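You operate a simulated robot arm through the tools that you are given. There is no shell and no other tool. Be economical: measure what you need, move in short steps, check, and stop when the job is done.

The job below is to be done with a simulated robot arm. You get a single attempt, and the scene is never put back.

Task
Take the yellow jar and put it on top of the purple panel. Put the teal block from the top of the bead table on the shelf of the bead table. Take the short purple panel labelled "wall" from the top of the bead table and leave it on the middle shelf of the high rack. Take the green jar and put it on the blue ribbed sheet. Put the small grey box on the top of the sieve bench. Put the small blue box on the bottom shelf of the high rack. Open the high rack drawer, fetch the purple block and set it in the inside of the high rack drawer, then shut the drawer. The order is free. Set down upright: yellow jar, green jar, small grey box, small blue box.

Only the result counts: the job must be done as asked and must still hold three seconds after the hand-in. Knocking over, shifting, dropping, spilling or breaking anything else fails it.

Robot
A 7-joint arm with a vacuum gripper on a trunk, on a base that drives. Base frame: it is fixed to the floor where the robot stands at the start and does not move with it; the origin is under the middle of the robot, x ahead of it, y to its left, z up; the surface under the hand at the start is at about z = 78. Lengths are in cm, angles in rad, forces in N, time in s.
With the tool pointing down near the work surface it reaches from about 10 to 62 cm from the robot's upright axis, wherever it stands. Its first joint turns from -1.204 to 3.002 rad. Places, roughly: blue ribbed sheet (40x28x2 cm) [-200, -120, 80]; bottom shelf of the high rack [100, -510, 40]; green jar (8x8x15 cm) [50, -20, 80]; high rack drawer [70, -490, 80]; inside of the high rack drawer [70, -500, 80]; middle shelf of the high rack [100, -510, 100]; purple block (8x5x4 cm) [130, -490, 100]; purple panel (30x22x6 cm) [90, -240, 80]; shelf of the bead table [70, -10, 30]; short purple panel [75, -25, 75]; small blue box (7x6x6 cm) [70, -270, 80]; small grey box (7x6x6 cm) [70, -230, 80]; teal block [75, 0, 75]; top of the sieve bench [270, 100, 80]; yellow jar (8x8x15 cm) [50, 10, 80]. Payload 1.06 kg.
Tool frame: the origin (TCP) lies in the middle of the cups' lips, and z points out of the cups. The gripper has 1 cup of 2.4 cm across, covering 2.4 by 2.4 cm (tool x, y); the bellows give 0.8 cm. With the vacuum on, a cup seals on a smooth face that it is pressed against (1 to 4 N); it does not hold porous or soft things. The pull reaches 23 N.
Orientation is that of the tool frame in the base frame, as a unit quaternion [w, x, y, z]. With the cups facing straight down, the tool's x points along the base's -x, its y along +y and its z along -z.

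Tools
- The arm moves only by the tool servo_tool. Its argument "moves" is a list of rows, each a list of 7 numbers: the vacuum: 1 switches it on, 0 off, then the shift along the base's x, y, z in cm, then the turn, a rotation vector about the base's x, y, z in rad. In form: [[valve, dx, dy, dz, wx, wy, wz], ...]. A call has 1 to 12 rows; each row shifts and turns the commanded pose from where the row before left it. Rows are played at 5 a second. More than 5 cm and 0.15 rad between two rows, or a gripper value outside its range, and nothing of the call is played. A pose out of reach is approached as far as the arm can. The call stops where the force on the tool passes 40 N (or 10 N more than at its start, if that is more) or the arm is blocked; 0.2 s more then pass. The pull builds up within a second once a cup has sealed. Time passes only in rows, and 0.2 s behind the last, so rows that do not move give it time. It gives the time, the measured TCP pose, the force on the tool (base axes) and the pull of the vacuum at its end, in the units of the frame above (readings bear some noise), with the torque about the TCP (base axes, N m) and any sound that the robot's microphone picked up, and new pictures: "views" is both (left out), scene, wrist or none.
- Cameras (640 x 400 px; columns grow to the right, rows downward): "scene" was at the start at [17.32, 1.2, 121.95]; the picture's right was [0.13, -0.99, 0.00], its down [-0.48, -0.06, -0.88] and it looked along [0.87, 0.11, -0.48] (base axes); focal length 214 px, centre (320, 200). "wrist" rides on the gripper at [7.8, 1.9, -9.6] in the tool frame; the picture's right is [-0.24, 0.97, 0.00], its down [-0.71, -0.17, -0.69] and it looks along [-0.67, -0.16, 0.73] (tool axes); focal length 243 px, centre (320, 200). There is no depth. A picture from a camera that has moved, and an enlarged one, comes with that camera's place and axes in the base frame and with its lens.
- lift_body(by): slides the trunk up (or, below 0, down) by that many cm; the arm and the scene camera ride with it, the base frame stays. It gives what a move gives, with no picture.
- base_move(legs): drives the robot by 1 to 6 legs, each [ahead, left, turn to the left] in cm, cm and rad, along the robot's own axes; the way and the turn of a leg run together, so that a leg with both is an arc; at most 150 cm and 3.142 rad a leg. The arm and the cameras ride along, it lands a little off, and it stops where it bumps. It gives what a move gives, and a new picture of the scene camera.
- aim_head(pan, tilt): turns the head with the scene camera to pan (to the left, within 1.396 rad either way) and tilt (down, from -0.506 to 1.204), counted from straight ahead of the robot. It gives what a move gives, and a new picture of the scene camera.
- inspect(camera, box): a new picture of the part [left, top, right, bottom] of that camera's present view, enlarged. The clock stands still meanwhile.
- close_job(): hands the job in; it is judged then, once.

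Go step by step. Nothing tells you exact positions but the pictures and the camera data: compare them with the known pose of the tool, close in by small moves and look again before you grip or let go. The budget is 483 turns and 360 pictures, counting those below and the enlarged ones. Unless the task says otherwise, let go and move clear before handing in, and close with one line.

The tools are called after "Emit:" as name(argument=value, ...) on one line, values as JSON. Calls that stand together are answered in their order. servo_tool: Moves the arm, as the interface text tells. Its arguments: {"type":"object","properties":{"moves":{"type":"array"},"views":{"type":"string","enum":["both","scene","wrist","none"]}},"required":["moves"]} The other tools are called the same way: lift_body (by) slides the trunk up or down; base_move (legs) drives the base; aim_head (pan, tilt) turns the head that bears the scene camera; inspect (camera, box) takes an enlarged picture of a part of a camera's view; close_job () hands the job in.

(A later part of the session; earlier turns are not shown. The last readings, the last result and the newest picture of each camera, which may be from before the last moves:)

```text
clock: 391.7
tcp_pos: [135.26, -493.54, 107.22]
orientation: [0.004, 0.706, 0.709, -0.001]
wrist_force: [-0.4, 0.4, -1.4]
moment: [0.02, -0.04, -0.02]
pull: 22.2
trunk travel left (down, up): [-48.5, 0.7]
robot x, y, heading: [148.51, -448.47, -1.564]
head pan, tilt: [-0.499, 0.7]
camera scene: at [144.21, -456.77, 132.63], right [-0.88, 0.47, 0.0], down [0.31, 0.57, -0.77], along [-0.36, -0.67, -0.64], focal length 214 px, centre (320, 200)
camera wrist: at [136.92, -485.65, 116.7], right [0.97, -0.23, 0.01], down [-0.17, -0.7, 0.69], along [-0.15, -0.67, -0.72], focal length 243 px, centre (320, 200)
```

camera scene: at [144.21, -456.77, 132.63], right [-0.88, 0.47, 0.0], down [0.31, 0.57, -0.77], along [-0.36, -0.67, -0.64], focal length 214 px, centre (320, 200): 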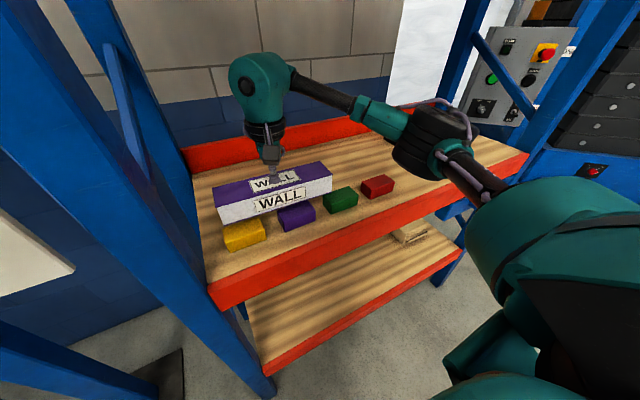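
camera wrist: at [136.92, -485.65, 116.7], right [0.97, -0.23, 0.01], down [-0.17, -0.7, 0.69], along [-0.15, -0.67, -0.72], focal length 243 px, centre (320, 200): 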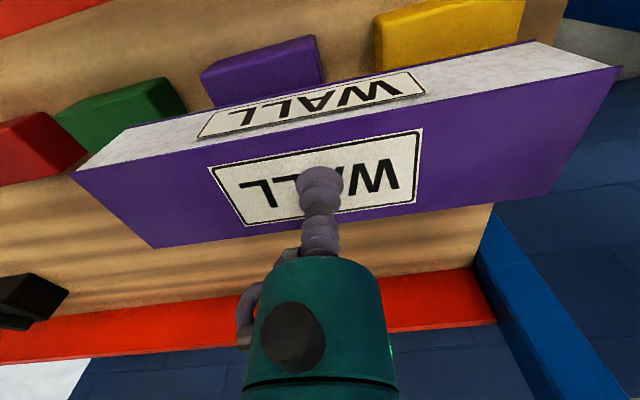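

Emit:
servo_tool(moves=[[1, 0, -4.5, 0, 0, 0, 0], [1, 0, -4.5, 0, 0, 0, 0], [1, 0, -2, -1, 0, 0, 0], [1, 0, 0, 0, 0, 0, 0]])

```text
clock: 392.7
tcp_pos: [135.05, -504.58, 106.07]
orientation: [0.005, 0.705, 0.709, 0.0]
wrist_force: [0.2, 0.4, -1.9]
moment: [0.0, 0.0, -0.01]
pull: 22.0
trunk travel left (down, up): [-48.5, 0.7]
robot x, y, heading: [148.31, -448.28, -1.564]
head pan, tilt: [-0.499, 0.7]
camera scene: at [144.21, -456.79, 132.63], right [-0.88, 0.47, 0.0], down [0.31, 0.57, -0.76], along [-0.36, -0.67, -0.64], focal length 214 px, centre (320, 200)
camera wrist: at [136.84, -496.78, 115.7], right [0.97, -0.23, 0.01], down [-0.17, -0.7, 0.69], along [-0.15, -0.67, -0.72], focal length 243 px, centre (320, 200)
```

scene: 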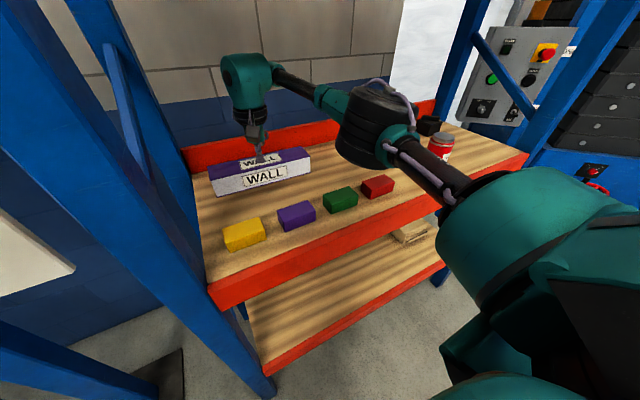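
wrist: 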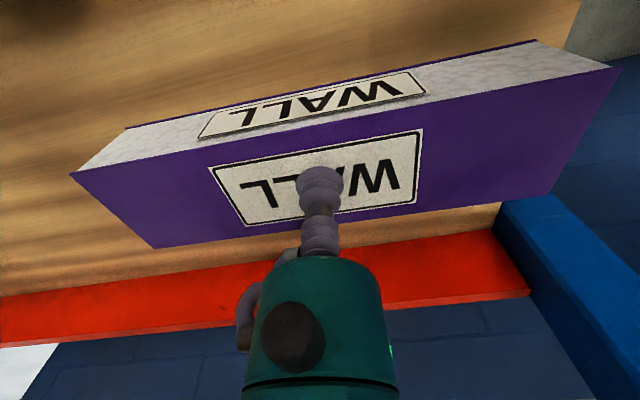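

The panel is over free shelf behind the blocks, elbow passes ~8 cm above the blocks. Lowering step by step.

Emit:
servo_tool(moves=[[1, 0, 0, -2, 0, 0, 0], [1, 0, 0, -2, 0, 0, 0], [1, 0, 0, -1, 0, 0, 0], [1, 0, 0, 0, 0, 0, 0]])

```text
clock: 393.7
tcp_pos: [135.13, -504.68, 101.24]
orientation: [0.004, 0.705, 0.709, 0.0]
wrist_force: [-0.3, -0.7, -1.0]
moment: [0.02, 0.0, -0.02]
pull: 22.9
trunk travel left (down, up): [-48.5, 0.7]
robot x, y, heading: [148.54, -448.35, -1.563]
head pan, tilt: [-0.499, 0.7]
camera scene: at [144.22, -456.79, 132.63], right [-0.88, 0.47, 0.0], down [0.31, 0.57, -0.76], along [-0.36, -0.67, -0.64], focal length 214 px, centre (320, 200)
camera wrist: at [136.91, -496.76, 110.77], right [0.97, -0.23, 0.01], down [-0.17, -0.7, 0.69], along [-0.15, -0.67, -0.72], focal length 243 px, centre (320, 200)
```

scene: 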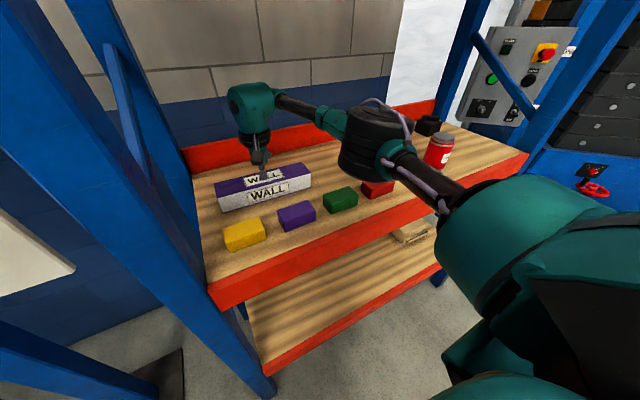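
wrist: 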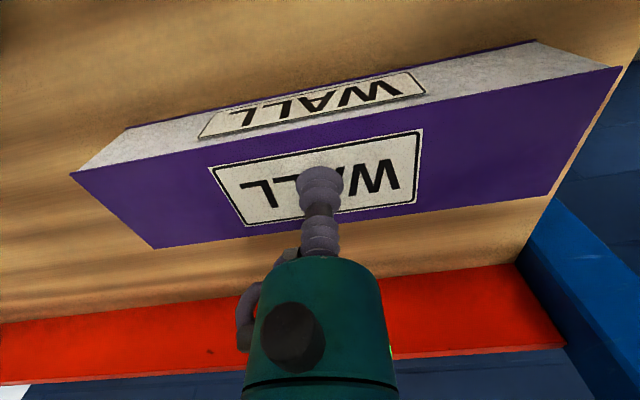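

Emit:
servo_tool(moves=[[1, 0, 0, -1, 0, 0, 0], [1, 0, 0, -0.5, 0, 0, 0], [1, 0, 0, -0.4, 0, 0, 0], [1, 0, 0, -0.3, 0, 0, 0], [1, 0, 0, 0, 0, 0, 0]], views="none")

```text
clock: 394.6
tcp_pos: [135.28, -504.67, 100.08]
orientation: [0.012, 0.706, 0.708, -0.003]
wrist_force: [-3.3, 1.2, 23.9]
moment: [0.1, 0.05, 0.02]
pull: 22.8
trunk travel left (down, up): [-48.5, 0.7]
robot x, y, heading: [148.17, -448.61, -1.568]
head pan, tilt: [-0.499, 0.7]
stopped in row 4: the force on the tool passed its limit at 42 N (the readings are from after the stop); the commanded pose is now the measured one
```

Emit:
inspect(camera="scene", box=[180, 70, 480, 260])

```text
2.11 times, centred on (330, 165) of scene
camera zoom: at [144.2, -456.56, 132.64], right [-0.88, 0.47, 0.0], down [0.31, 0.57, -0.77], along [-0.36, -0.67, -0.64], focal length 452 px, centre (299, 274)
```

zoom: 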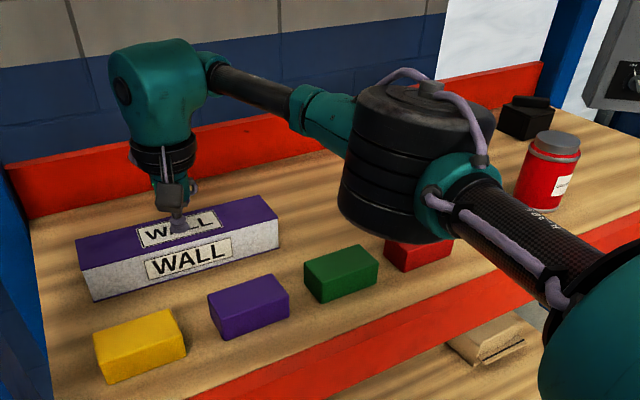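

The panel is resting on the shelf. Releasing, then retreating the way I came.

Emit:
servo_tool(moves=[[1, 0, 0, 0.2, 0, 0, 0], [0, 0, 0, 0, 0, 0, 0], [0, 0, 0, 0, 0, 0, 0], [0, 0, 0, 0, 0, 0, 0], [0, 0, 0, 0.8, 0, 0, 0], [0, 0, 0, 2, 0, 0, 0], [0, 0, 0, 3, 0, 0, 0], [0, 0, 4, 1, 0, 0, 0], [0, 0, 4.5, 0, 0, 0, 0], [0, 0, 4.5, 0, 0, 0, 0], [0, 0, 4.5, 0, 0, 0, 0], [0, 0, 4.5, 0, 0, 0, 0]], views="scene")

```text
clock: 397.2
tcp_pos: [135.36, -482.74, 106.75]
orientation: [0.008, 0.706, 0.708, -0.002]
wrist_force: [0.2, 1.0, -0.4]
moment: [-0.01, 0.02, 0.02]
pull: 0.2
trunk travel left (down, up): [-48.5, 0.7]
robot x, y, heading: [148.36, -448.46, -1.562]
head pan, tilt: [-0.499, 0.7]
camera scene: at [144.21, -456.76, 132.63], right [-0.88, 0.47, 0.0], down [0.31, 0.57, -0.77], along [-0.36, -0.67, -0.64], focal length 214 px, centre (320, 200)
```

scene: 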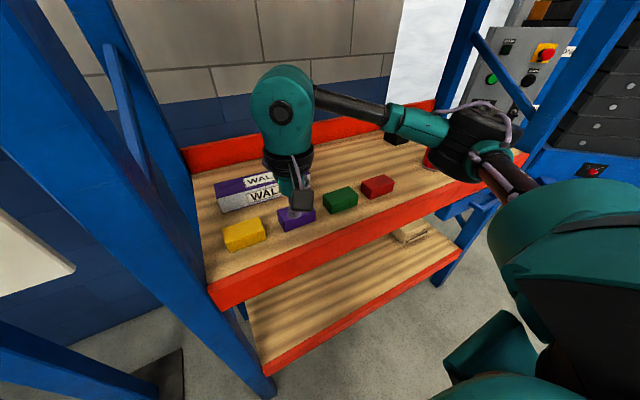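

WALL panel is placed. Next, the drawer: I'll back off, slide right to x≈80, lower the trunk, and look at the drawer front.

Emit:
base_move(legs=[[-35, 0, 0], [0, -68, 0]])

Emit:
lift_body(by=-11)

Emit:
servo_tool(moves=[[0, 4.5, 0, -2, 0, 0, 0], [0, 4.5, 0, -2, 0, 0, 0], [0, 4, 0, 0, 0, 0, 0], [0, 0, 0, 0, -0.15, 0, 0], [0, 0, 0, 0, -0.15, 0, 0], [0, 0, 0, 0, -0.15, 0, 0], [0, 0, 0, 0, -0.15, 0, 0], [0, 0, 0, 0, -0.15, 0, 0], [0, 0, 0, 0, 0, 0, 0]], views="none")

Emit:
aim_head(pan=0.0, tilt=0.5)

```text
clock: 405.5
tcp_pos: [68.35, -448.89, 106.67]
orientation: [0.007, 0.702, 0.712, -0.002]
wrist_force: [0.8, -0.7, -0.4]
moment: [0.0, 0.03, -0.01]
pull: 0.1
trunk travel left (down, up): [-48.5, 0.7]
robot x, y, heading: [80.62, -414.8, -1.554]
head pan, tilt: [-0.499, 0.7]
camera scene: at [76.81, -422.87, 132.63], right [-0.89, 0.46, 0.0], down [0.3, 0.57, -0.76], along [-0.35, -0.68, -0.64], focal length 214 px, centre (320, 200)
```

scene: 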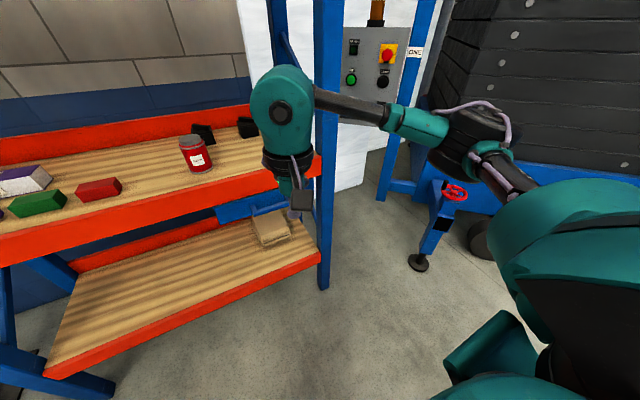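

```text
clock: 406.9
tcp_pos: [68.32, -448.88, 95.71]
orientation: [0.009, 0.701, 0.713, -0.003]
wrist_force: [-0.8, -0.3, -0.2]
moment: [0.03, 0.0, -0.01]
pull: 0.0
trunk travel left (down, up): [-37.5, 11.7]
robot x, y, heading: [81.04, -414.1, -1.553]
head pan, tilt: [-0.499, 0.7]
```

```text
clock: 408.9
tcp_pos: [81.3, -448.92, 91.81]
orientation: [0.266, 0.65, 0.662, -0.264]
wrist_force: [0.7, -0.3, 0.0]
moment: [0.02, -0.02, 0.01]
pull: 0.1
trunk travel left (down, up): [-37.5, 11.7]
robot x, y, heading: [80.73, -414.56, -1.555]
head pan, tilt: [-0.499, 0.7]
```

```text
clock: 409.8
tcp_pos: [81.23, -448.95, 91.72]
orientation: [0.265, 0.649, 0.663, -0.263]
wrist_force: [0.2, 0.2, -0.7]
moment: [-0.01, 0.02, -0.02]
pull: 0.0
trunk travel left (down, up): [-37.5, 11.7]
robot x, y, heading: [80.53, -414.17, -1.552]
head pan, tilt: [0.0, 0.499]
camera scene: at [81.04, -431.83, 121.98], right [-1.0, -0.02, 0.0], down [-0.01, 0.48, -0.88], along [0.01, -0.88, -0.48], focal length 214 px, centre (320, 200)
```

scene: 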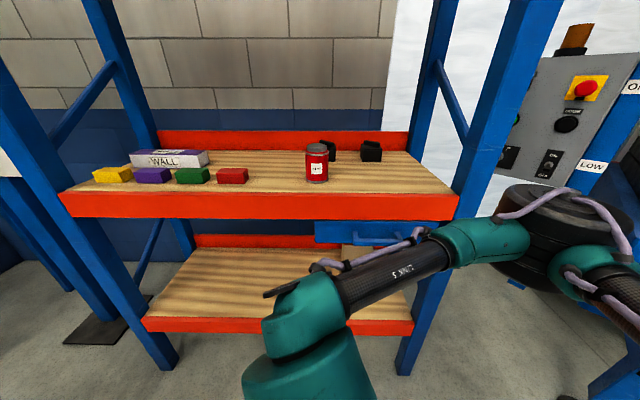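

The arm can reach the drawer from here without nearing the rack posts. I'll keep tilting toward horizontal while moving forward to a point in front of the drawer's left face, (77.5, -470, 82.5).

Emit:
servo_tool(moves=[[0, -0.8, -4.5, -1, 0, 0, 0], [0, -0.8, -4.5, -1, -0.1, 0, 0], [0, -0.8, -4.5, -1, -0.15, 0, 0], [0, -0.8, -4, -1.5, -0.15, 0, 0], [0, -0.6, -3.5, -2, -0.15, 0, 0], [0, 0, 0, -1.5, -0.15, 0, 0], [0, 0, 0, -1.3, -0.105, 0, 0], [0, 0, 0, 0, 0, 0, 0]])

```text
clock: 411.6
tcp_pos: [79.79, -469.4, 84.22]
orientation: [0.495, 0.498, 0.505, -0.503]
wrist_force: [0.7, 0.6, 0.7]
moment: [-0.02, 0.03, 0.05]
pull: 0.1
out of reach, approached as far as the arm can: row 7
trunk travel left (down, up): [-37.5, 11.7]
robot x, y, heading: [81.09, -414.34, -1.554]
head pan, tilt: [0.0, 0.499]
camera scene: at [81.04, -431.83, 121.99], right [-1.0, -0.02, 0.0], down [-0.01, 0.48, -0.88], along [0.02, -0.88, -0.48], focal length 214 px, centre (320, 200)
camera wrist: at [81.37, -459.68, 76.46], right [0.98, 0.0, 0.22], down [-0.16, 0.68, 0.71], along [-0.15, -0.73, 0.66], focal length 243 px, centre (320, 200)
```

scene: 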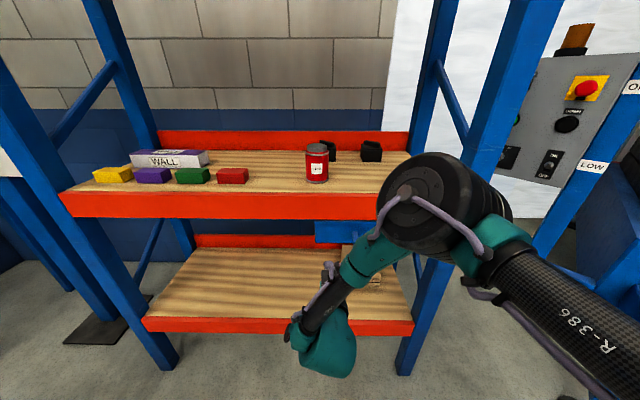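
wrist: 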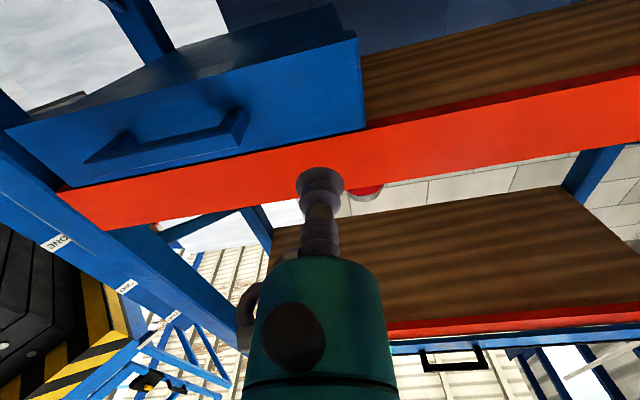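

Horizontal now, but near a wrist limit. I'll lower the trunk 8 cm to relax it, and then re-raise the tool to the right height.

Emit:
lift_body(by=-8)

Emit:
servo_tool(moves=[[0, -1.5, 0, 3, 0, 0, 0], [0, -1.3, -1, 3, 0, 0, 0], [0, 0, -2, 0, 0, 0, 0], [0, 0, 0, 0, 0, 0, 0]])

```text
clock: 412.8
tcp_pos: [79.66, -469.17, 76.24]
orientation: [0.497, 0.495, 0.506, -0.502]
wrist_force: [-0.3, -0.3, -0.4]
moment: [-0.04, 0.01, -0.04]
pull: 0.2
trunk travel left (down, up): [-29.5, 19.7]
robot x, y, heading: [80.57, -414.35, -1.556]
head pan, tilt: [0.0, 0.499]
```

```text
clock: 413.8
tcp_pos: [76.83, -472.12, 82.39]
orientation: [0.496, 0.496, 0.506, -0.502]
wrist_force: [1.0, 0.3, -0.4]
moment: [0.0, -0.02, 0.0]
pull: 0.0
trunk travel left (down, up): [-29.5, 19.7]
robot x, y, heading: [80.46, -414.33, -1.558]
head pan, tilt: [0.0, 0.499]
camera scene: at [81.08, -433.73, 113.95], right [-1.0, -0.02, 0.0], down [-0.01, 0.48, -0.88], along [0.02, -0.88, -0.48], focal length 214 px, centre (320, 200)
camera wrist: at [78.42, -462.52, 74.54], right [0.98, 0.0, 0.22], down [-0.16, 0.68, 0.71], along [-0.15, -0.73, 0.67], focal length 243 px, centre (320, 200)
```

scene: 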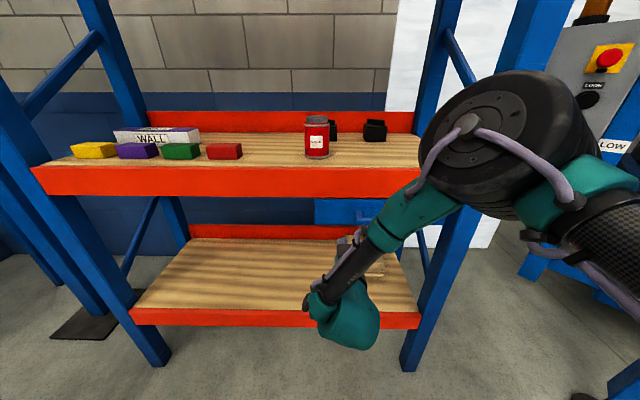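
wrist: 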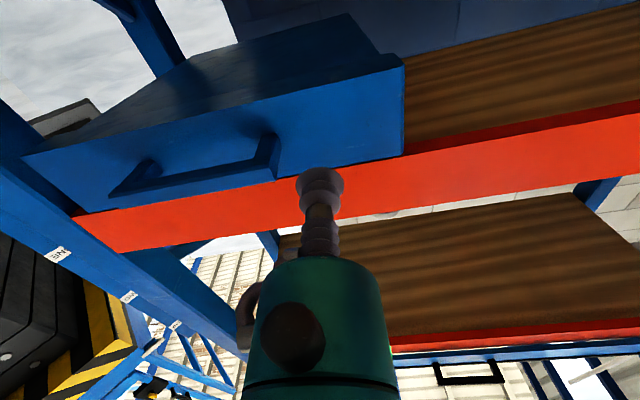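

The drawer face is at y≈-482, z≈80–87, with a free area at x≈73–83. I'll aim at (77.8, -482, 84) and press gently with vacuum on.

Emit:
servo_tool(moves=[[0, 1, 0, 1.5, 0, 0, 0], [0, 0, -4, 0, 0, 0, 0], [1, 0, -3, 0, 0, 0, 0], [1, 0, 0, 0, 0, 0, 0]], views="wrist")

```text
clock: 414.8
tcp_pos: [77.86, -479.23, 83.83]
orientation: [0.496, 0.496, 0.506, -0.502]
wrist_force: [-0.2, -1.0, -0.4]
moment: [0.0, -0.02, 0.02]
pull: 0.0
trunk travel left (down, up): [-29.5, 19.7]
robot x, y, heading: [81.0, -414.1, -1.555]
head pan, tilt: [0.0, 0.499]
camera wrist: at [79.5, -469.66, 75.97], right [0.98, 0.0, 0.22], down [-0.16, 0.68, 0.71], along [-0.15, -0.73, 0.67], focal length 243 px, centre (320, 200)
```

wrist: 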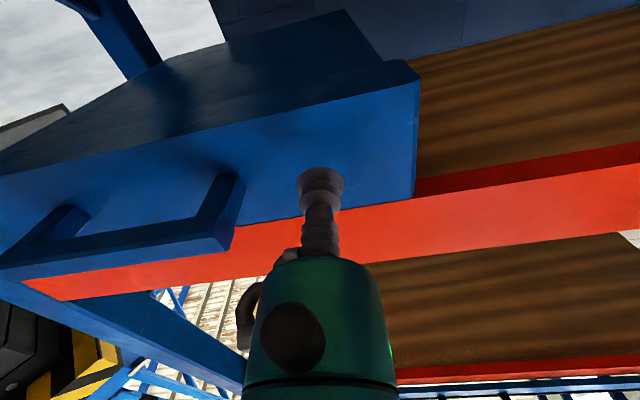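

Emit:
servo_tool(moves=[[1, 0, -1.2, 0, 0, 0, 0], [1, 0, -0.7, 0, 0, 0, 0], [1, 0, -0.5, 0, 0, 0, 0], [1, 0, -0.4, 0, 0, 0, 0], [1, 0, 0, 0, 0, 0, 0]], views="none")

```text
clock: 416.0
tcp_pos: [77.84, -481.8, 83.66]
orientation: [0.495, 0.496, 0.507, -0.502]
wrist_force: [-2.6, 16.2, -3.1]
moment: [-0.07, -0.17, -0.07]
pull: 22.9
trunk travel left (down, up): [-29.5, 19.7]
robot x, y, heading: [80.84, -414.3, -1.555]
head pan, tilt: [0.0, 0.499]
```

Sealed on the drawer face. Pulling straight out (+y) slowly.

Emit:
servo_tool(moves=[[1, 0, 0.5, 0, 0, 0, 0], [1, 0, 0.7, 0, 0, 0, 0], [1, 0, 1, 0, 0, 0, 0], [1, 0, 1, 0, 0, 0, 0], [1, 0, 1, 0, 0, 0, 0], [1, 0, 1, 0, 0, 0, 0], [1, 0, 0, 0, 0, 0, 0]], views="wrist")

```text
clock: 417.6
tcp_pos: [77.97, -476.82, 83.69]
orientation: [0.496, 0.496, 0.507, -0.501]
wrist_force: [4.2, -0.4, -7.7]
moment: [-0.05, 0.04, -0.07]
pull: 23.0
trunk travel left (down, up): [-29.5, 19.7]
robot x, y, heading: [80.85, -414.43, -1.553]
head pan, tilt: [0.0, 0.499]
camera wrist: at [79.49, -467.25, 75.97], right [0.98, 0.0, 0.22], down [-0.16, 0.68, 0.71], along [-0.15, -0.73, 0.66], focal length 243 px, centre (320, 200)
```

wrist: 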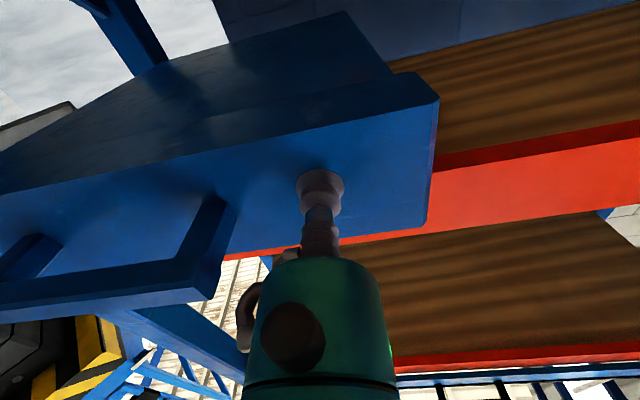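

The drawer is sliding. I'll pull it the rest by driving the base back 20 cm.

Emit:
base_move(legs=[[-20, 0, 0]])

```text
clock: 419.2
tcp_pos: [77.45, -456.55, 83.9]
orientation: [0.497, 0.495, 0.506, -0.502]
wrist_force: [9.4, -0.3, 4.2]
moment: [0.01, 0.04, -0.06]
pull: 23.0
trunk travel left (down, up): [-29.5, 19.7]
robot x, y, heading: [80.61, -394.48, -1.557]
head pan, tilt: [0.0, 0.499]
camera scene: at [80.81, -413.47, 113.96], right [-1.0, -0.02, 0.0], down [-0.01, 0.48, -0.88], along [0.01, -0.88, -0.48], focal length 214 px, centre (320, 200)
```

scene: 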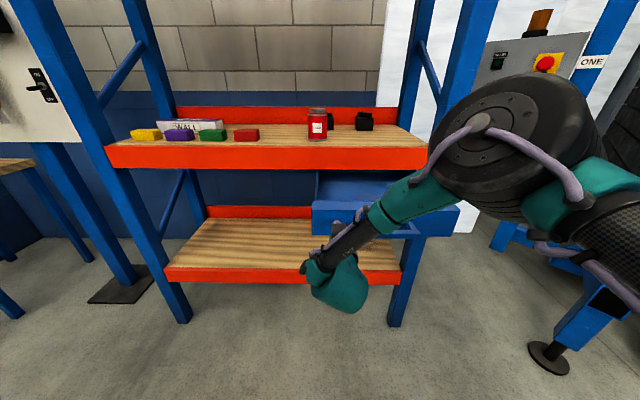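

Drawer is open by about 25 cm, face at y≈-457. Releasing and backing off.

Emit:
servo_tool(moves=[[0, 0, 0, 0, 0, 0, 0], [0, 0, 0, 0, 0, 0, 0], [0, 0, 0, 0, 0, 0, 0], [0, 0, 0.6, 0, 0, 0, 0], [0, 0, 0, 0, 0, 0, 0]], views="none")

Emit:
base_move(legs=[[-15, 0, 0]])

```text
clock: 420.4
tcp_pos: [77.53, -456.1, 83.92]
orientation: [0.497, 0.496, 0.505, -0.502]
wrist_force: [-0.1, 0.6, -0.7]
moment: [0.0, -0.01, 0.02]
pull: 0.0
trunk travel left (down, up): [-29.5, 19.7]
robot x, y, heading: [80.6, -394.1, -1.555]
head pan, tilt: [0.0, 0.499]
```

```text
clock: 421.8
tcp_pos: [77.27, -441.46, 83.88]
orientation: [0.497, 0.495, 0.507, -0.502]
wrist_force: [-0.1, 0.7, 0.1]
moment: [-0.03, -0.01, 0.0]
pull: 0.0
trunk travel left (down, up): [-29.5, 19.7]
robot x, y, heading: [80.28, -379.44, -1.559]
head pan, tilt: [0.0, 0.499]
camera scene: at [80.49, -398.85, 113.96], right [-1.0, -0.02, 0.0], down [-0.01, 0.48, -0.88], along [0.01, -0.88, -0.48], focal length 214 px, centre (320, 200)
```

scene: 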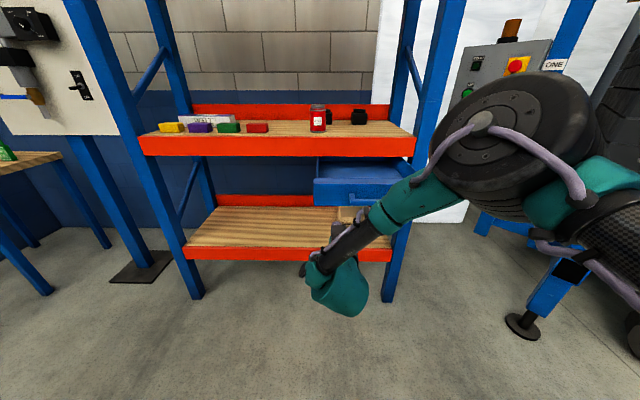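

Now returning the tool to pointing down while raising it, then getting the trunk up for the middle shelf.

Emit:
servo_tool(moves=[[0, 0, 0, 1, 0.143, 0, 0], [0, 0, 0, 1, 0.143, 0, 0], [0, 0, 1, 1, 0.143, 0, 0], [0, 0, 2, 1, 0.143, 0, 0], [0, 0, 2, 1, 0.143, 0, 0], [0, 0, 3, 1, 0.143, 0, 0], [0, 0, 3, 1, 0.143, 0, 0], [0, 0, 3, 1, 0.143, 0, 0], [0, 0, 3, 1, 0.143, 0, 0], [0, 0, 3, 0, 0.143, 0, 0], [0, 0, 3, 0, 0.141, 0, 0], [0, 0, 0, 0, 0, 0, 0]], views="none")

Emit:
lift_body(by=19)

```text
clock: 424.4
tcp_pos: [77.37, -418.29, 92.97]
orientation: [0.001, 0.702, 0.712, 0.003]
wrist_force: [-0.5, 0.4, 1.1]
moment: [0.0, 0.01, 0.0]
pull: 0.0
trunk travel left (down, up): [-29.5, 19.7]
robot x, y, heading: [80.64, -379.59, -1.551]
head pan, tilt: [0.0, 0.499]
```

```text
clock: 426.4
tcp_pos: [77.29, -418.43, 111.68]
orientation: [0.0, 0.701, 0.713, 0.004]
wrist_force: [0.5, 0.2, 0.5]
moment: [0.0, 0.01, 0.0]
pull: 0.0
trunk travel left (down, up): [-48.5, 0.7]
robot x, y, heading: [80.23, -379.33, -1.548]
head pan, tilt: [0.0, 0.499]
```

Emit:
servo_tool(moves=[[0, 0, 0, -4, 0, 0, 0], [0, 0, 0, 0, 0, 0, 0]], views="none")

Emit:
base_move(legs=[[0, 62, -0.02], [55, 0, 0]])

Emit:
aim_head(pan=0.0, tilt=0.7)

```text
clock: 427.0
tcp_pos: [77.23, -418.4, 107.89]
orientation: [0.001, 0.702, 0.712, 0.002]
wrist_force: [0.0, 0.4, 0.4]
moment: [-0.01, 0.01, -0.04]
pull: 0.1
trunk travel left (down, up): [-48.5, 0.7]
robot x, y, heading: [80.26, -379.41, -1.553]
head pan, tilt: [0.0, 0.499]
```

```text
clock: 435.8
tcp_pos: [139.11, -473.5, 107.93]
orientation: [0.001, 0.708, 0.707, 0.003]
wrist_force: [-0.9, -0.4, -0.3]
moment: [0.01, 0.03, -0.03]
pull: 0.1
trunk travel left (down, up): [-48.5, 0.7]
robot x, y, heading: [142.73, -434.9, -1.574]
head pan, tilt: [0.0, 0.499]
camera scene: at [142.76, -444.72, 134.4], right [-1.0, 0.0, 0.0], down [0.0, 0.48, -0.88], along [0.0, -0.88, -0.48], focal length 214 px, centre (320, 200)
```

scene: 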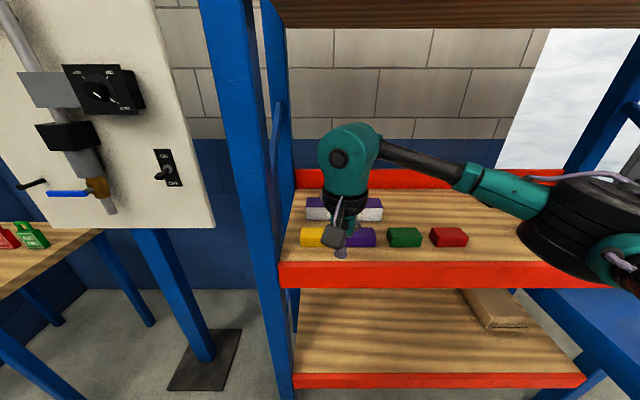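

```text
clock: 436.5
tcp_pos: [139.15, -473.49, 107.85]
orientation: [0.001, 0.708, 0.707, 0.002]
wrist_force: [0.3, 0.8, 0.0]
moment: [-0.01, -0.01, 0.01]
pull: 0.1
trunk travel left (down, up): [-48.5, 0.7]
robot x, y, heading: [142.66, -434.54, -1.571]
head pan, tilt: [0.0, 0.7]
camera scene: at [142.77, -444.07, 132.63], right [-1.0, 0.0, 0.0], down [0.0, 0.64, -0.77], along [0.0, -0.77, -0.64], focal length 214 px, centre (320, 200)
```

scene: 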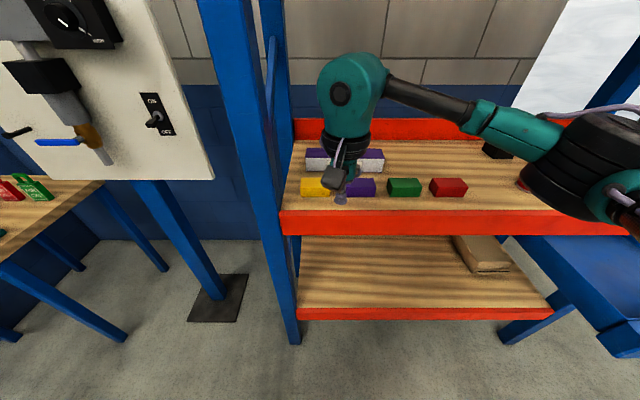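

Purple block's top is at about (132, -491, 100). Moving above it.

Emit:
servo_tool(moves=[[0, -3.5, -3, 0, 0, 0, 0], [0, -3.4, -3, 0, 0, 0, 0], [0, 0, -4, 0, 0, 0, 0], [0, 0, -4, 0, 0, 0, 0], [0, 0, -2, -2, 0, 0, 0], [0, 0, 0, 0, 0, 0, 0]])

```text
clock: 437.9
tcp_pos: [132.23, -489.41, 105.97]
orientation: [0.002, 0.708, 0.707, 0.003]
wrist_force: [0.0, 0.0, 0.0]
moment: [-0.03, 0.02, -0.01]
pull: 0.0
trunk travel left (down, up): [-48.5, 0.7]
robot x, y, heading: [142.98, -434.73, -1.568]
head pan, tilt: [0.0, 0.7]
camera scene: at [142.76, -444.05, 132.63], right [-1.0, 0.0, 0.0], down [0.0, 0.64, -0.77], along [0.0, -0.77, -0.64], focal length 214 px, centre (320, 200)
camera wrist: at [134.05, -481.57, 115.51], right [0.97, -0.24, 0.0], down [-0.18, -0.71, 0.68], along [-0.16, -0.66, -0.73], focal length 243 px, centre (320, 200)
```

scene: 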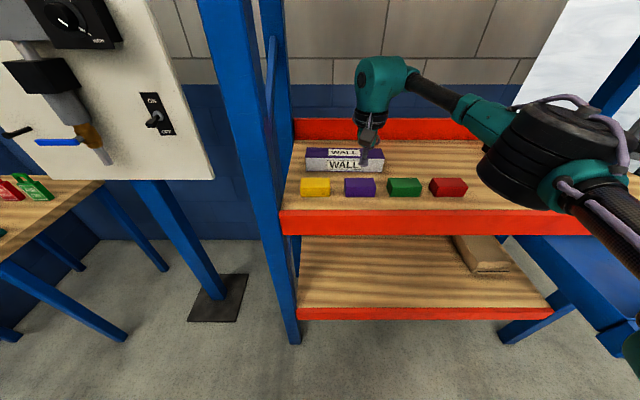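
wrist: 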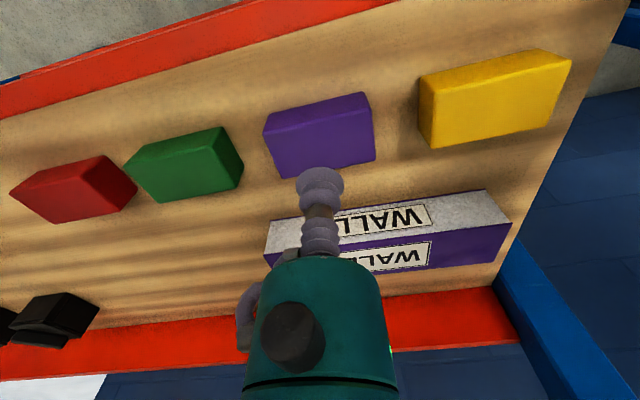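

Emit:
servo_tool(moves=[[0, 0, -0.8, -2.5, 0, 0, 0], [1, 0, 0, -1.5, 0, 0, 0], [1, 0, 0, -0.8, 0, 0, 0], [1, 0, 0, -0.5, 0, 0, 0], [1, 0, 0, 0, 0, 0, 0]], views="wrist")

```text
clock: 439.1
tcp_pos: [132.14, -490.3, 100.52]
orientation: [0.001, 0.708, 0.706, 0.002]
wrist_force: [-0.5, 0.7, -0.2]
moment: [-0.03, 0.0, 0.03]
pull: 0.0
trunk travel left (down, up): [-48.5, 0.7]
robot x, y, heading: [142.75, -434.52, -1.574]
head pan, tilt: [0.0, 0.7]
camera wrist: at [133.95, -482.49, 110.16], right [0.97, -0.24, 0.0], down [-0.18, -0.71, 0.68], along [-0.16, -0.66, -0.73], focal length 243 px, centre (320, 200)
```

wrist: 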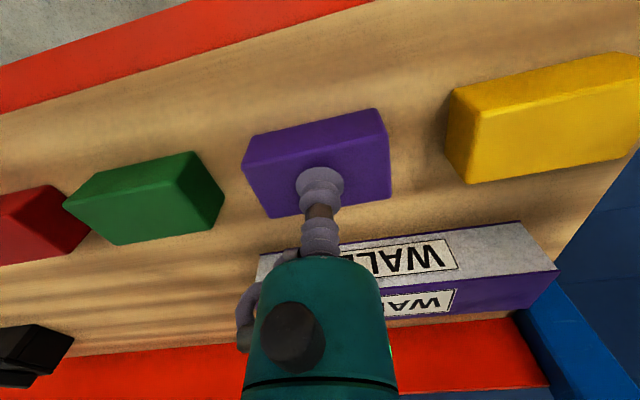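

Emit:
servo_tool(moves=[[1, 0, 0, -0.4, 0, 0, 0], [1, 0, 0, -0.3, 0, 0, 0], [1, 0, 0, -0.3, 0, 0, 0], [1, 0, 0, 0, 0, 0, 0]], views="none")

```text
clock: 440.1
tcp_pos: [132.17, -490.28, 99.46]
orientation: [0.001, 0.708, 0.706, 0.002]
wrist_force: [-0.3, -0.1, -0.3]
moment: [-0.04, 0.04, -0.02]
pull: 22.6
trunk travel left (down, up): [-48.5, 0.7]
robot x, y, heading: [142.6, -434.37, -1.577]
head pan, tilt: [0.0, 0.7]
```

Sealed. Lifting and withdrawing from the rack.

Emit:
servo_tool(moves=[[1, 0, 0, 1, 0, 0, 0], [1, 0, 0, 2, 0, 0, 0], [1, 0, 0, 3, 0, 0, 0], [1, 0, 3, 1.5, 0, 0, 0], [1, 0, 4.5, 0, 0, 0, 0], [1, 0, 4.5, 0, 0, 0, 0], [1, 3, 3, 0, 0, 0, 0], [1, 0, 0, 0, 0, 0, 0]], views="wrist")

Emit:
base_move(legs=[[-55, 0, 0], [0, -78, 0]])

```text
clock: 441.9
tcp_pos: [135.1, -475.33, 107.05]
orientation: [0.001, 0.708, 0.706, 0.003]
wrist_force: [0.1, -0.2, -2.2]
moment: [0.01, 0.01, -0.05]
pull: 22.6
trunk travel left (down, up): [-48.5, 0.7]
robot x, y, heading: [142.7, -434.77, -1.571]
head pan, tilt: [0.0, 0.7]
camera wrist: at [136.94, -467.63, 116.61], right [0.97, -0.24, 0.0], down [-0.18, -0.71, 0.68], along [-0.16, -0.66, -0.73], focal length 243 px, centre (320, 200)
```

wrist: 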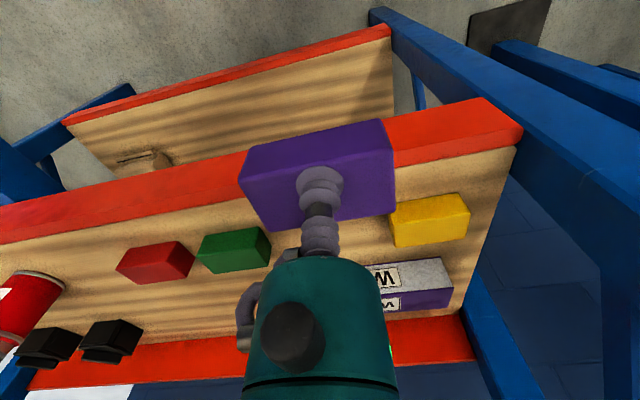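

```text
clock: 451.9
tcp_pos: [58.0, -420.02, 106.93]
orientation: [0.001, 0.709, 0.705, 0.003]
wrist_force: [-0.6, -0.5, -0.9]
moment: [0.03, -0.02, 0.02]
pull: 22.9
trunk travel left (down, up): [-48.5, 0.7]
robot x, y, heading: [65.69, -379.27, -1.576]
head pan, tilt: [0.0, 0.7]
camera scene: at [65.82, -388.68, 132.63], right [-1.0, 0.01, 0.0], down [0.0, 0.64, -0.76], along [0.0, -0.76, -0.64], focal length 214 px, centre (320, 200)
```

scene: 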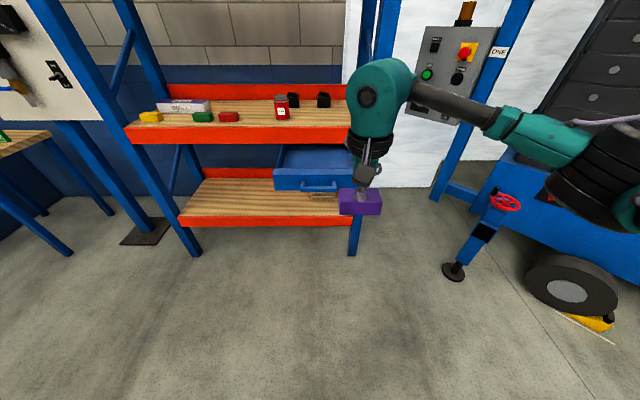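

The open drawer is visible. I'll shift left to x≈85 and forward, keeping the elbow clear of the right post.

Emit:
base_move(legs=[[0, 19, 0], [42, 0, 0]])

Emit:
servo_tool(moves=[[1, -4.5, -1, 0, 0, 0, 0], [1, -4.5, -1, 0, 0, 0, 0], [1, -2, -4, 0, 0, 0, 0], [1, 0, 0, 0, 0, 0, 0]])

```text
clock: 456.3
tcp_pos: [76.34, -461.76, 107.0]
orientation: [0.001, 0.712, 0.702, 0.004]
wrist_force: [-0.6, 0.6, -1.3]
moment: [0.04, -0.02, -0.01]
pull: 23.2
trunk travel left (down, up): [-48.5, 0.7]
robot x, y, heading: [84.73, -420.99, -1.582]
head pan, tilt: [0.0, 0.7]
camera scene: at [84.37, -430.52, 132.62], right [-1.0, 0.01, 0.0], down [0.01, 0.64, -0.76], along [-0.01, -0.76, -0.64], focal length 214 px, centre (320, 200)
```

scene: 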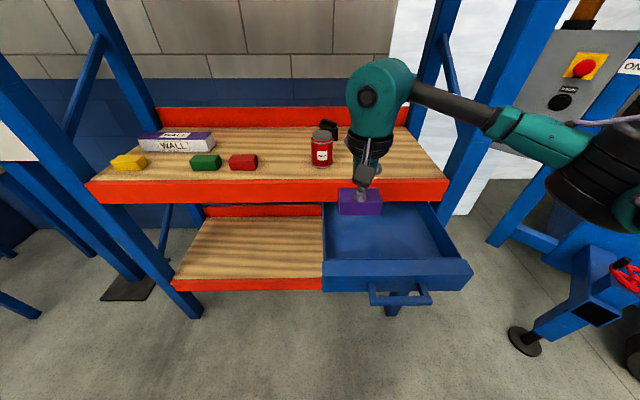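

```text
clock: 457.3
tcp_pos: [65.46, -467.85, 106.87]
orientation: [0.001, 0.712, 0.702, 0.002]
wrist_force: [-0.2, -0.2, -1.3]
moment: [0.04, 0.03, 0.01]
pull: 22.7
trunk travel left (down, up): [-48.5, 0.7]
robot x, y, heading: [84.53, -420.92, -1.579]
head pan, tilt: [0.0, 0.7]
camera scene: at [84.37, -430.43, 132.63], right [-1.0, 0.01, 0.0], down [0.01, 0.64, -0.77], along [-0.01, -0.77, -0.64], focal length 214 px, centre (320, 200)
camera wrist: at [67.32, -460.06, 116.52], right [0.97, -0.25, 0.01], down [-0.18, -0.71, 0.68], along [-0.17, -0.66, -0.73], focal length 243 px, centre (320, 200)
```

scene: 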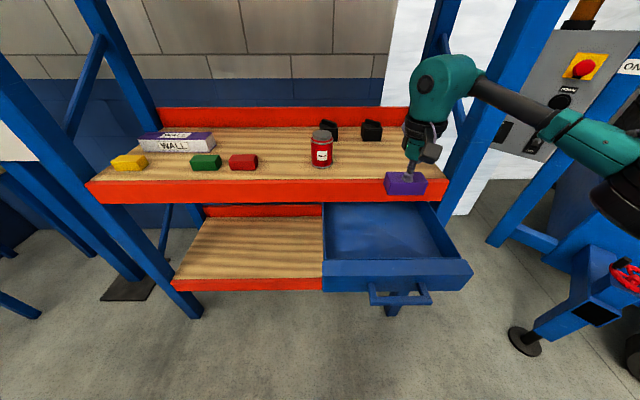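
wrist: 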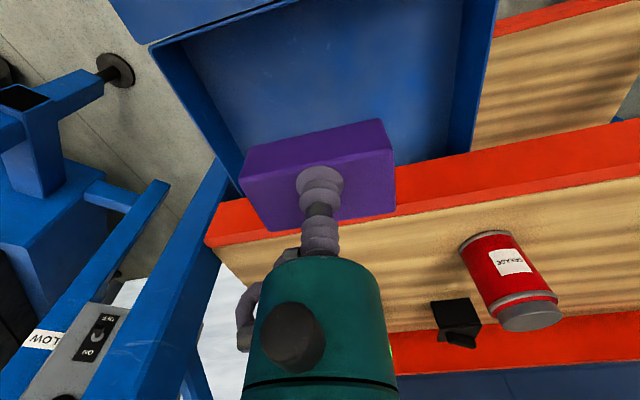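

The block is above the drawer opening. Aligning to (66.5, -471) and lowering.

Emit:
servo_tool(moves=[[1, 1, -2.8, 0, 0, 0, 0], [1, 0, 0, -4, 0, 0, 0], [1, 0, 0, -4, 0, 0, 0], [1, 0, 0, -4, 0, 0, 0], [1, 0, 0, -3, 0, 0, 0], [1, 0, 0, 0, 0, 0, 0]])

```text
clock: 458.7
tcp_pos: [66.42, -470.51, 92.0]
orientation: [0.001, 0.712, 0.702, 0.003]
wrist_force: [-0.1, 0.7, -1.3]
moment: [0.02, 0.0, 0.0]
pull: 23.0
trunk travel left (down, up): [-48.5, 0.7]
robot x, y, heading: [84.77, -421.09, -1.586]
head pan, tilt: [0.0, 0.7]
camera scene: at [84.37, -430.46, 132.63], right [-1.0, 0.01, 0.0], down [0.01, 0.64, -0.76], along [-0.01, -0.76, -0.64], focal length 214 px, centre (320, 200)
camera wrist: at [68.36, -462.72, 101.59], right [0.97, -0.25, 0.0], down [-0.18, -0.71, 0.68], along [-0.17, -0.66, -0.73], focal length 243 px, centre (320, 200)
```

scene: 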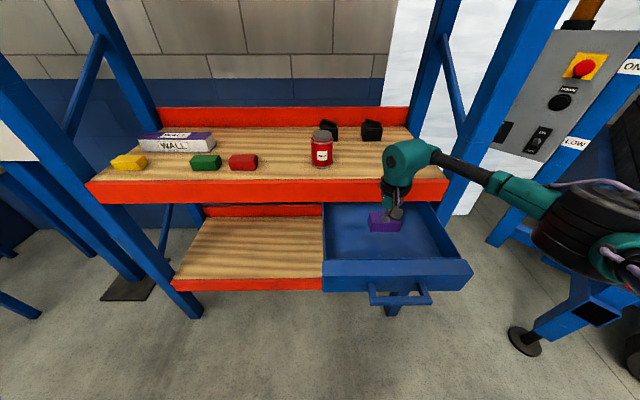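
wrist: 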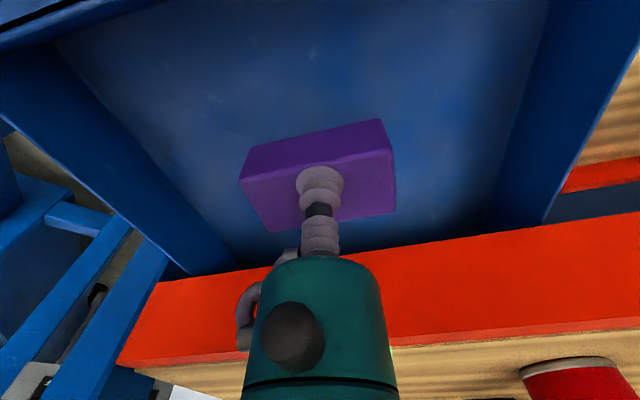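

Emit:
servo_tool(moves=[[1, 0, 0, -2.5, 0, 0, 0], [1, 0, 0, -1.5, 0, 0, 0], [1, 0, 0, -0.8, 0, 0, 0], [1, 0, 0, -0.5, 0, 0, 0], [1, 0, 0, 0, 0, 0, 0]], views="none")

```text
clock: 459.9
tcp_pos: [66.51, -470.53, 86.74]
orientation: [0.001, 0.712, 0.702, 0.003]
wrist_force: [-0.4, -0.2, -1.0]
moment: [0.02, -0.02, 0.02]
pull: 22.4
trunk travel left (down, up): [-48.5, 0.7]
robot x, y, heading: [84.28, -420.96, -1.585]
head pan, tilt: [0.0, 0.7]
```

Emit:
servo_tool(moves=[[1, 0, 0, -0.5, 0, 0, 0], [1, 0, 0, -0.4, 0, 0, 0], [1, 0, 0, -0.4, 0, 0, 0], [1, 0, 0, -0.4, 0, 0, 0], [1, 0, 0, 0, 0, 0, 0]], views="wrist")

```text
clock: 461.1
tcp_pos: [66.36, -470.44, 85.12]
orientation: [0.001, 0.712, 0.702, 0.002]
wrist_force: [0.3, -0.9, 2.5]
moment: [-0.03, 0.04, 0.07]
pull: 22.9
trunk travel left (down, up): [-48.5, 0.7]
robot x, y, heading: [84.53, -420.7, -1.578]
head pan, tilt: [0.0, 0.7]
camera wrist: at [68.28, -462.74, 94.66], right [0.97, -0.25, 0.01], down [-0.18, -0.71, 0.68], along [-0.17, -0.66, -0.73], focal length 243 px, centre (320, 200)
```

wrist: 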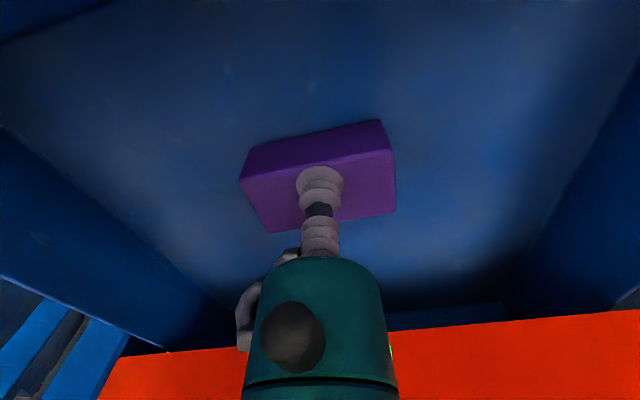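

Contact with the drawer floor. Releasing and rising.

Emit:
servo_tool(moves=[[1, 0, 0, -0.3, 0, 0, 0], [0, 0, 0, 0, 0, 0, 0], [0, 0, 0, 0, 0, 0, 0], [0, 0, 0, 0.2, 0, 0, 0], [0, 0, 0, 0.8, 0, 0, 0], [0, 0, 0, 3, 0, 0, 0], [0, 0, 0, 4, 0, 0, 0], [0, 0, 0, 4.5, 0, 0, 0], [0, 0, 0, 4.5, 0, 0, 0], [0, 0, 0, 4, 0, 0, 0], [0, 0, 0, 0, 0, 0, 0]], views="wrist")

```text
clock: 463.5
tcp_pos: [66.27, -470.65, 105.61]
orientation: [0.001, 0.712, 0.702, 0.003]
wrist_force: [-0.2, 0.1, 0.1]
moment: [0.02, 0.01, 0.0]
pull: 0.0
trunk travel left (down, up): [-48.5, 0.7]
robot x, y, heading: [84.6, -421.42, -1.584]
head pan, tilt: [0.0, 0.7]
camera wrist: at [68.17, -462.82, 115.21], right [0.97, -0.25, 0.0], down [-0.18, -0.71, 0.68], along [-0.17, -0.66, -0.73], focal length 243 px, centre (320, 200)
```

wrist: 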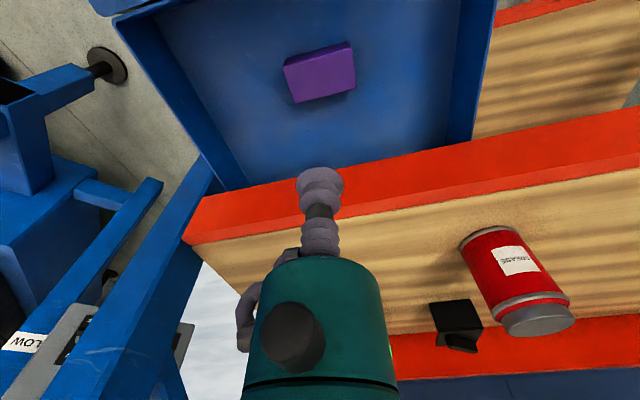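

The purple block lies in the drawer. Now to shut it: back off, return the trunk and tool to the horizontal pushing pose.

Emit:
base_move(legs=[[-42, -4, 0.025]])

Emit:
servo_tool(moves=[[0, 4.5, 2, 0, 0, 0, 0], [0, 4.5, 3, 0, 0, 0, 0], [0, 4.5, 2, 1, 0, 0, 0], [0, 1.3, 2, 4, 0, 0, 0], [0, 0, 0, 0, 0, 0, 0]], views="none")

Emit:
lift_body(by=-19)

```text
clock: 466.1
tcp_pos: [63.54, -428.94, 105.61]
orientation: [0.002, 0.703, 0.711, 0.002]
wrist_force: [0.0, -0.2, -0.5]
moment: [-0.03, 0.01, 0.01]
pull: 0.1
trunk travel left (down, up): [-48.5, 0.7]
robot x, y, heading: [80.71, -379.17, -1.561]
head pan, tilt: [0.0, 0.7]
camera scene: at [80.65, -388.45, 132.63], right [-1.0, -0.01, 0.0], down [-0.01, 0.64, -0.77], along [0.01, -0.77, -0.64], focal length 214 px, centre (320, 200)
```

scene: 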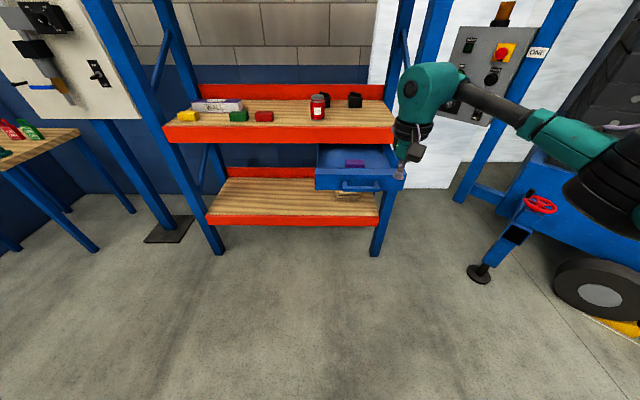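

```text
refused: row 2 steps farther than a row can; nothing moved
```

```text
clock: 468.2
tcp_pos: [63.51, -429.1, 86.65]
orientation: [0.002, 0.703, 0.711, 0.001]
wrist_force: [0.2, -0.2, -0.3]
moment: [0.0, -0.04, 0.01]
pull: 0.0
trunk travel left (down, up): [-29.5, 19.7]
robot x, y, heading: [80.66, -379.31, -1.558]
head pan, tilt: [0.0, 0.7]
```

Emit:
servo_tool(moves=[[0, 2.5, 2.5, 2, 0, 0, 0], [0, 3, 2.5, 2, 0, 0, 0], [0, 4, 2.5, 1, 0, 0, 0], [0, 4, 2.5, 1, 0, 0, 0], [0, 0.3, 1, 0.4, 0, 0, 0], [0, 0, 0, 0, 0, 0, 0]], views="none")

Emit:
servo_tool(moves=[[0, 0, -3, 0, -0.141, 0, 0], [0, 0, -3, 0, -0.143, 0, 0], [0, 0, -3, -1, -0.143, 0, 0], [0, 0, -3, -1, -0.143, 0, 0], [0, 0, -3, -1, -0.143, 0, 0], [0, 0, -3, -1, -0.143, 0, 0], [0, 0, -2, -1, -0.143, 0, 0], [0, 0, -2, -1, -0.143, 0, 0], [0, 0, -1, -1, -0.143, 0, 0], [0, 0, 0, -1, -0.143, 0, 0], [0, 0, 0, -1, -0.143, 0, 0], [0, 0, 0, 0, 0, 0, 0]])

```text
clock: 469.6
tcp_pos: [77.43, -418.0, 92.96]
orientation: [0.001, 0.703, 0.711, 0.002]
wrist_force: [-0.4, -0.6, 0.4]
moment: [-0.01, -0.01, 0.01]
pull: 0.0
trunk travel left (down, up): [-29.5, 19.7]
robot x, y, heading: [80.43, -379.38, -1.556]
head pan, tilt: [0.0, 0.7]
```

```text
clock: 472.2
tcp_pos: [77.45, -441.08, 83.99]
orientation: [0.499, 0.496, 0.504, -0.501]
wrist_force: [-0.4, 0.7, 0.2]
moment: [0.0, 0.0, -0.01]
pull: 0.0
trunk travel left (down, up): [-29.5, 19.7]
robot x, y, heading: [80.54, -379.07, -1.555]
head pan, tilt: [0.0, 0.7]
camera scene: at [80.76, -397.8, 112.18], right [-1.0, -0.01, 0.0], down [-0.01, 0.64, -0.76], along [0.01, -0.76, -0.64], focal length 214 px, centre (320, 200)
camera wrist: at [79.11, -431.51, 76.17], right [0.97, 0.01, 0.23], down [-0.17, 0.68, 0.71], along [-0.15, -0.73, 0.67], focal length 243 px, centre (320, 200)
```

scene: 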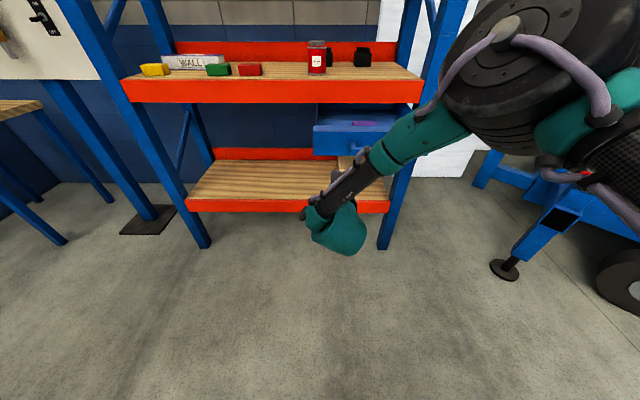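
wrist: 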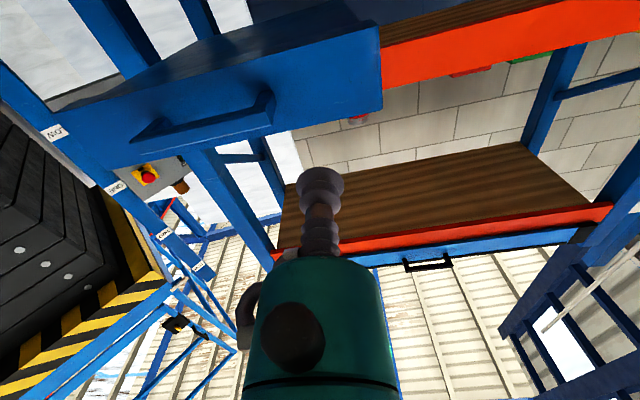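

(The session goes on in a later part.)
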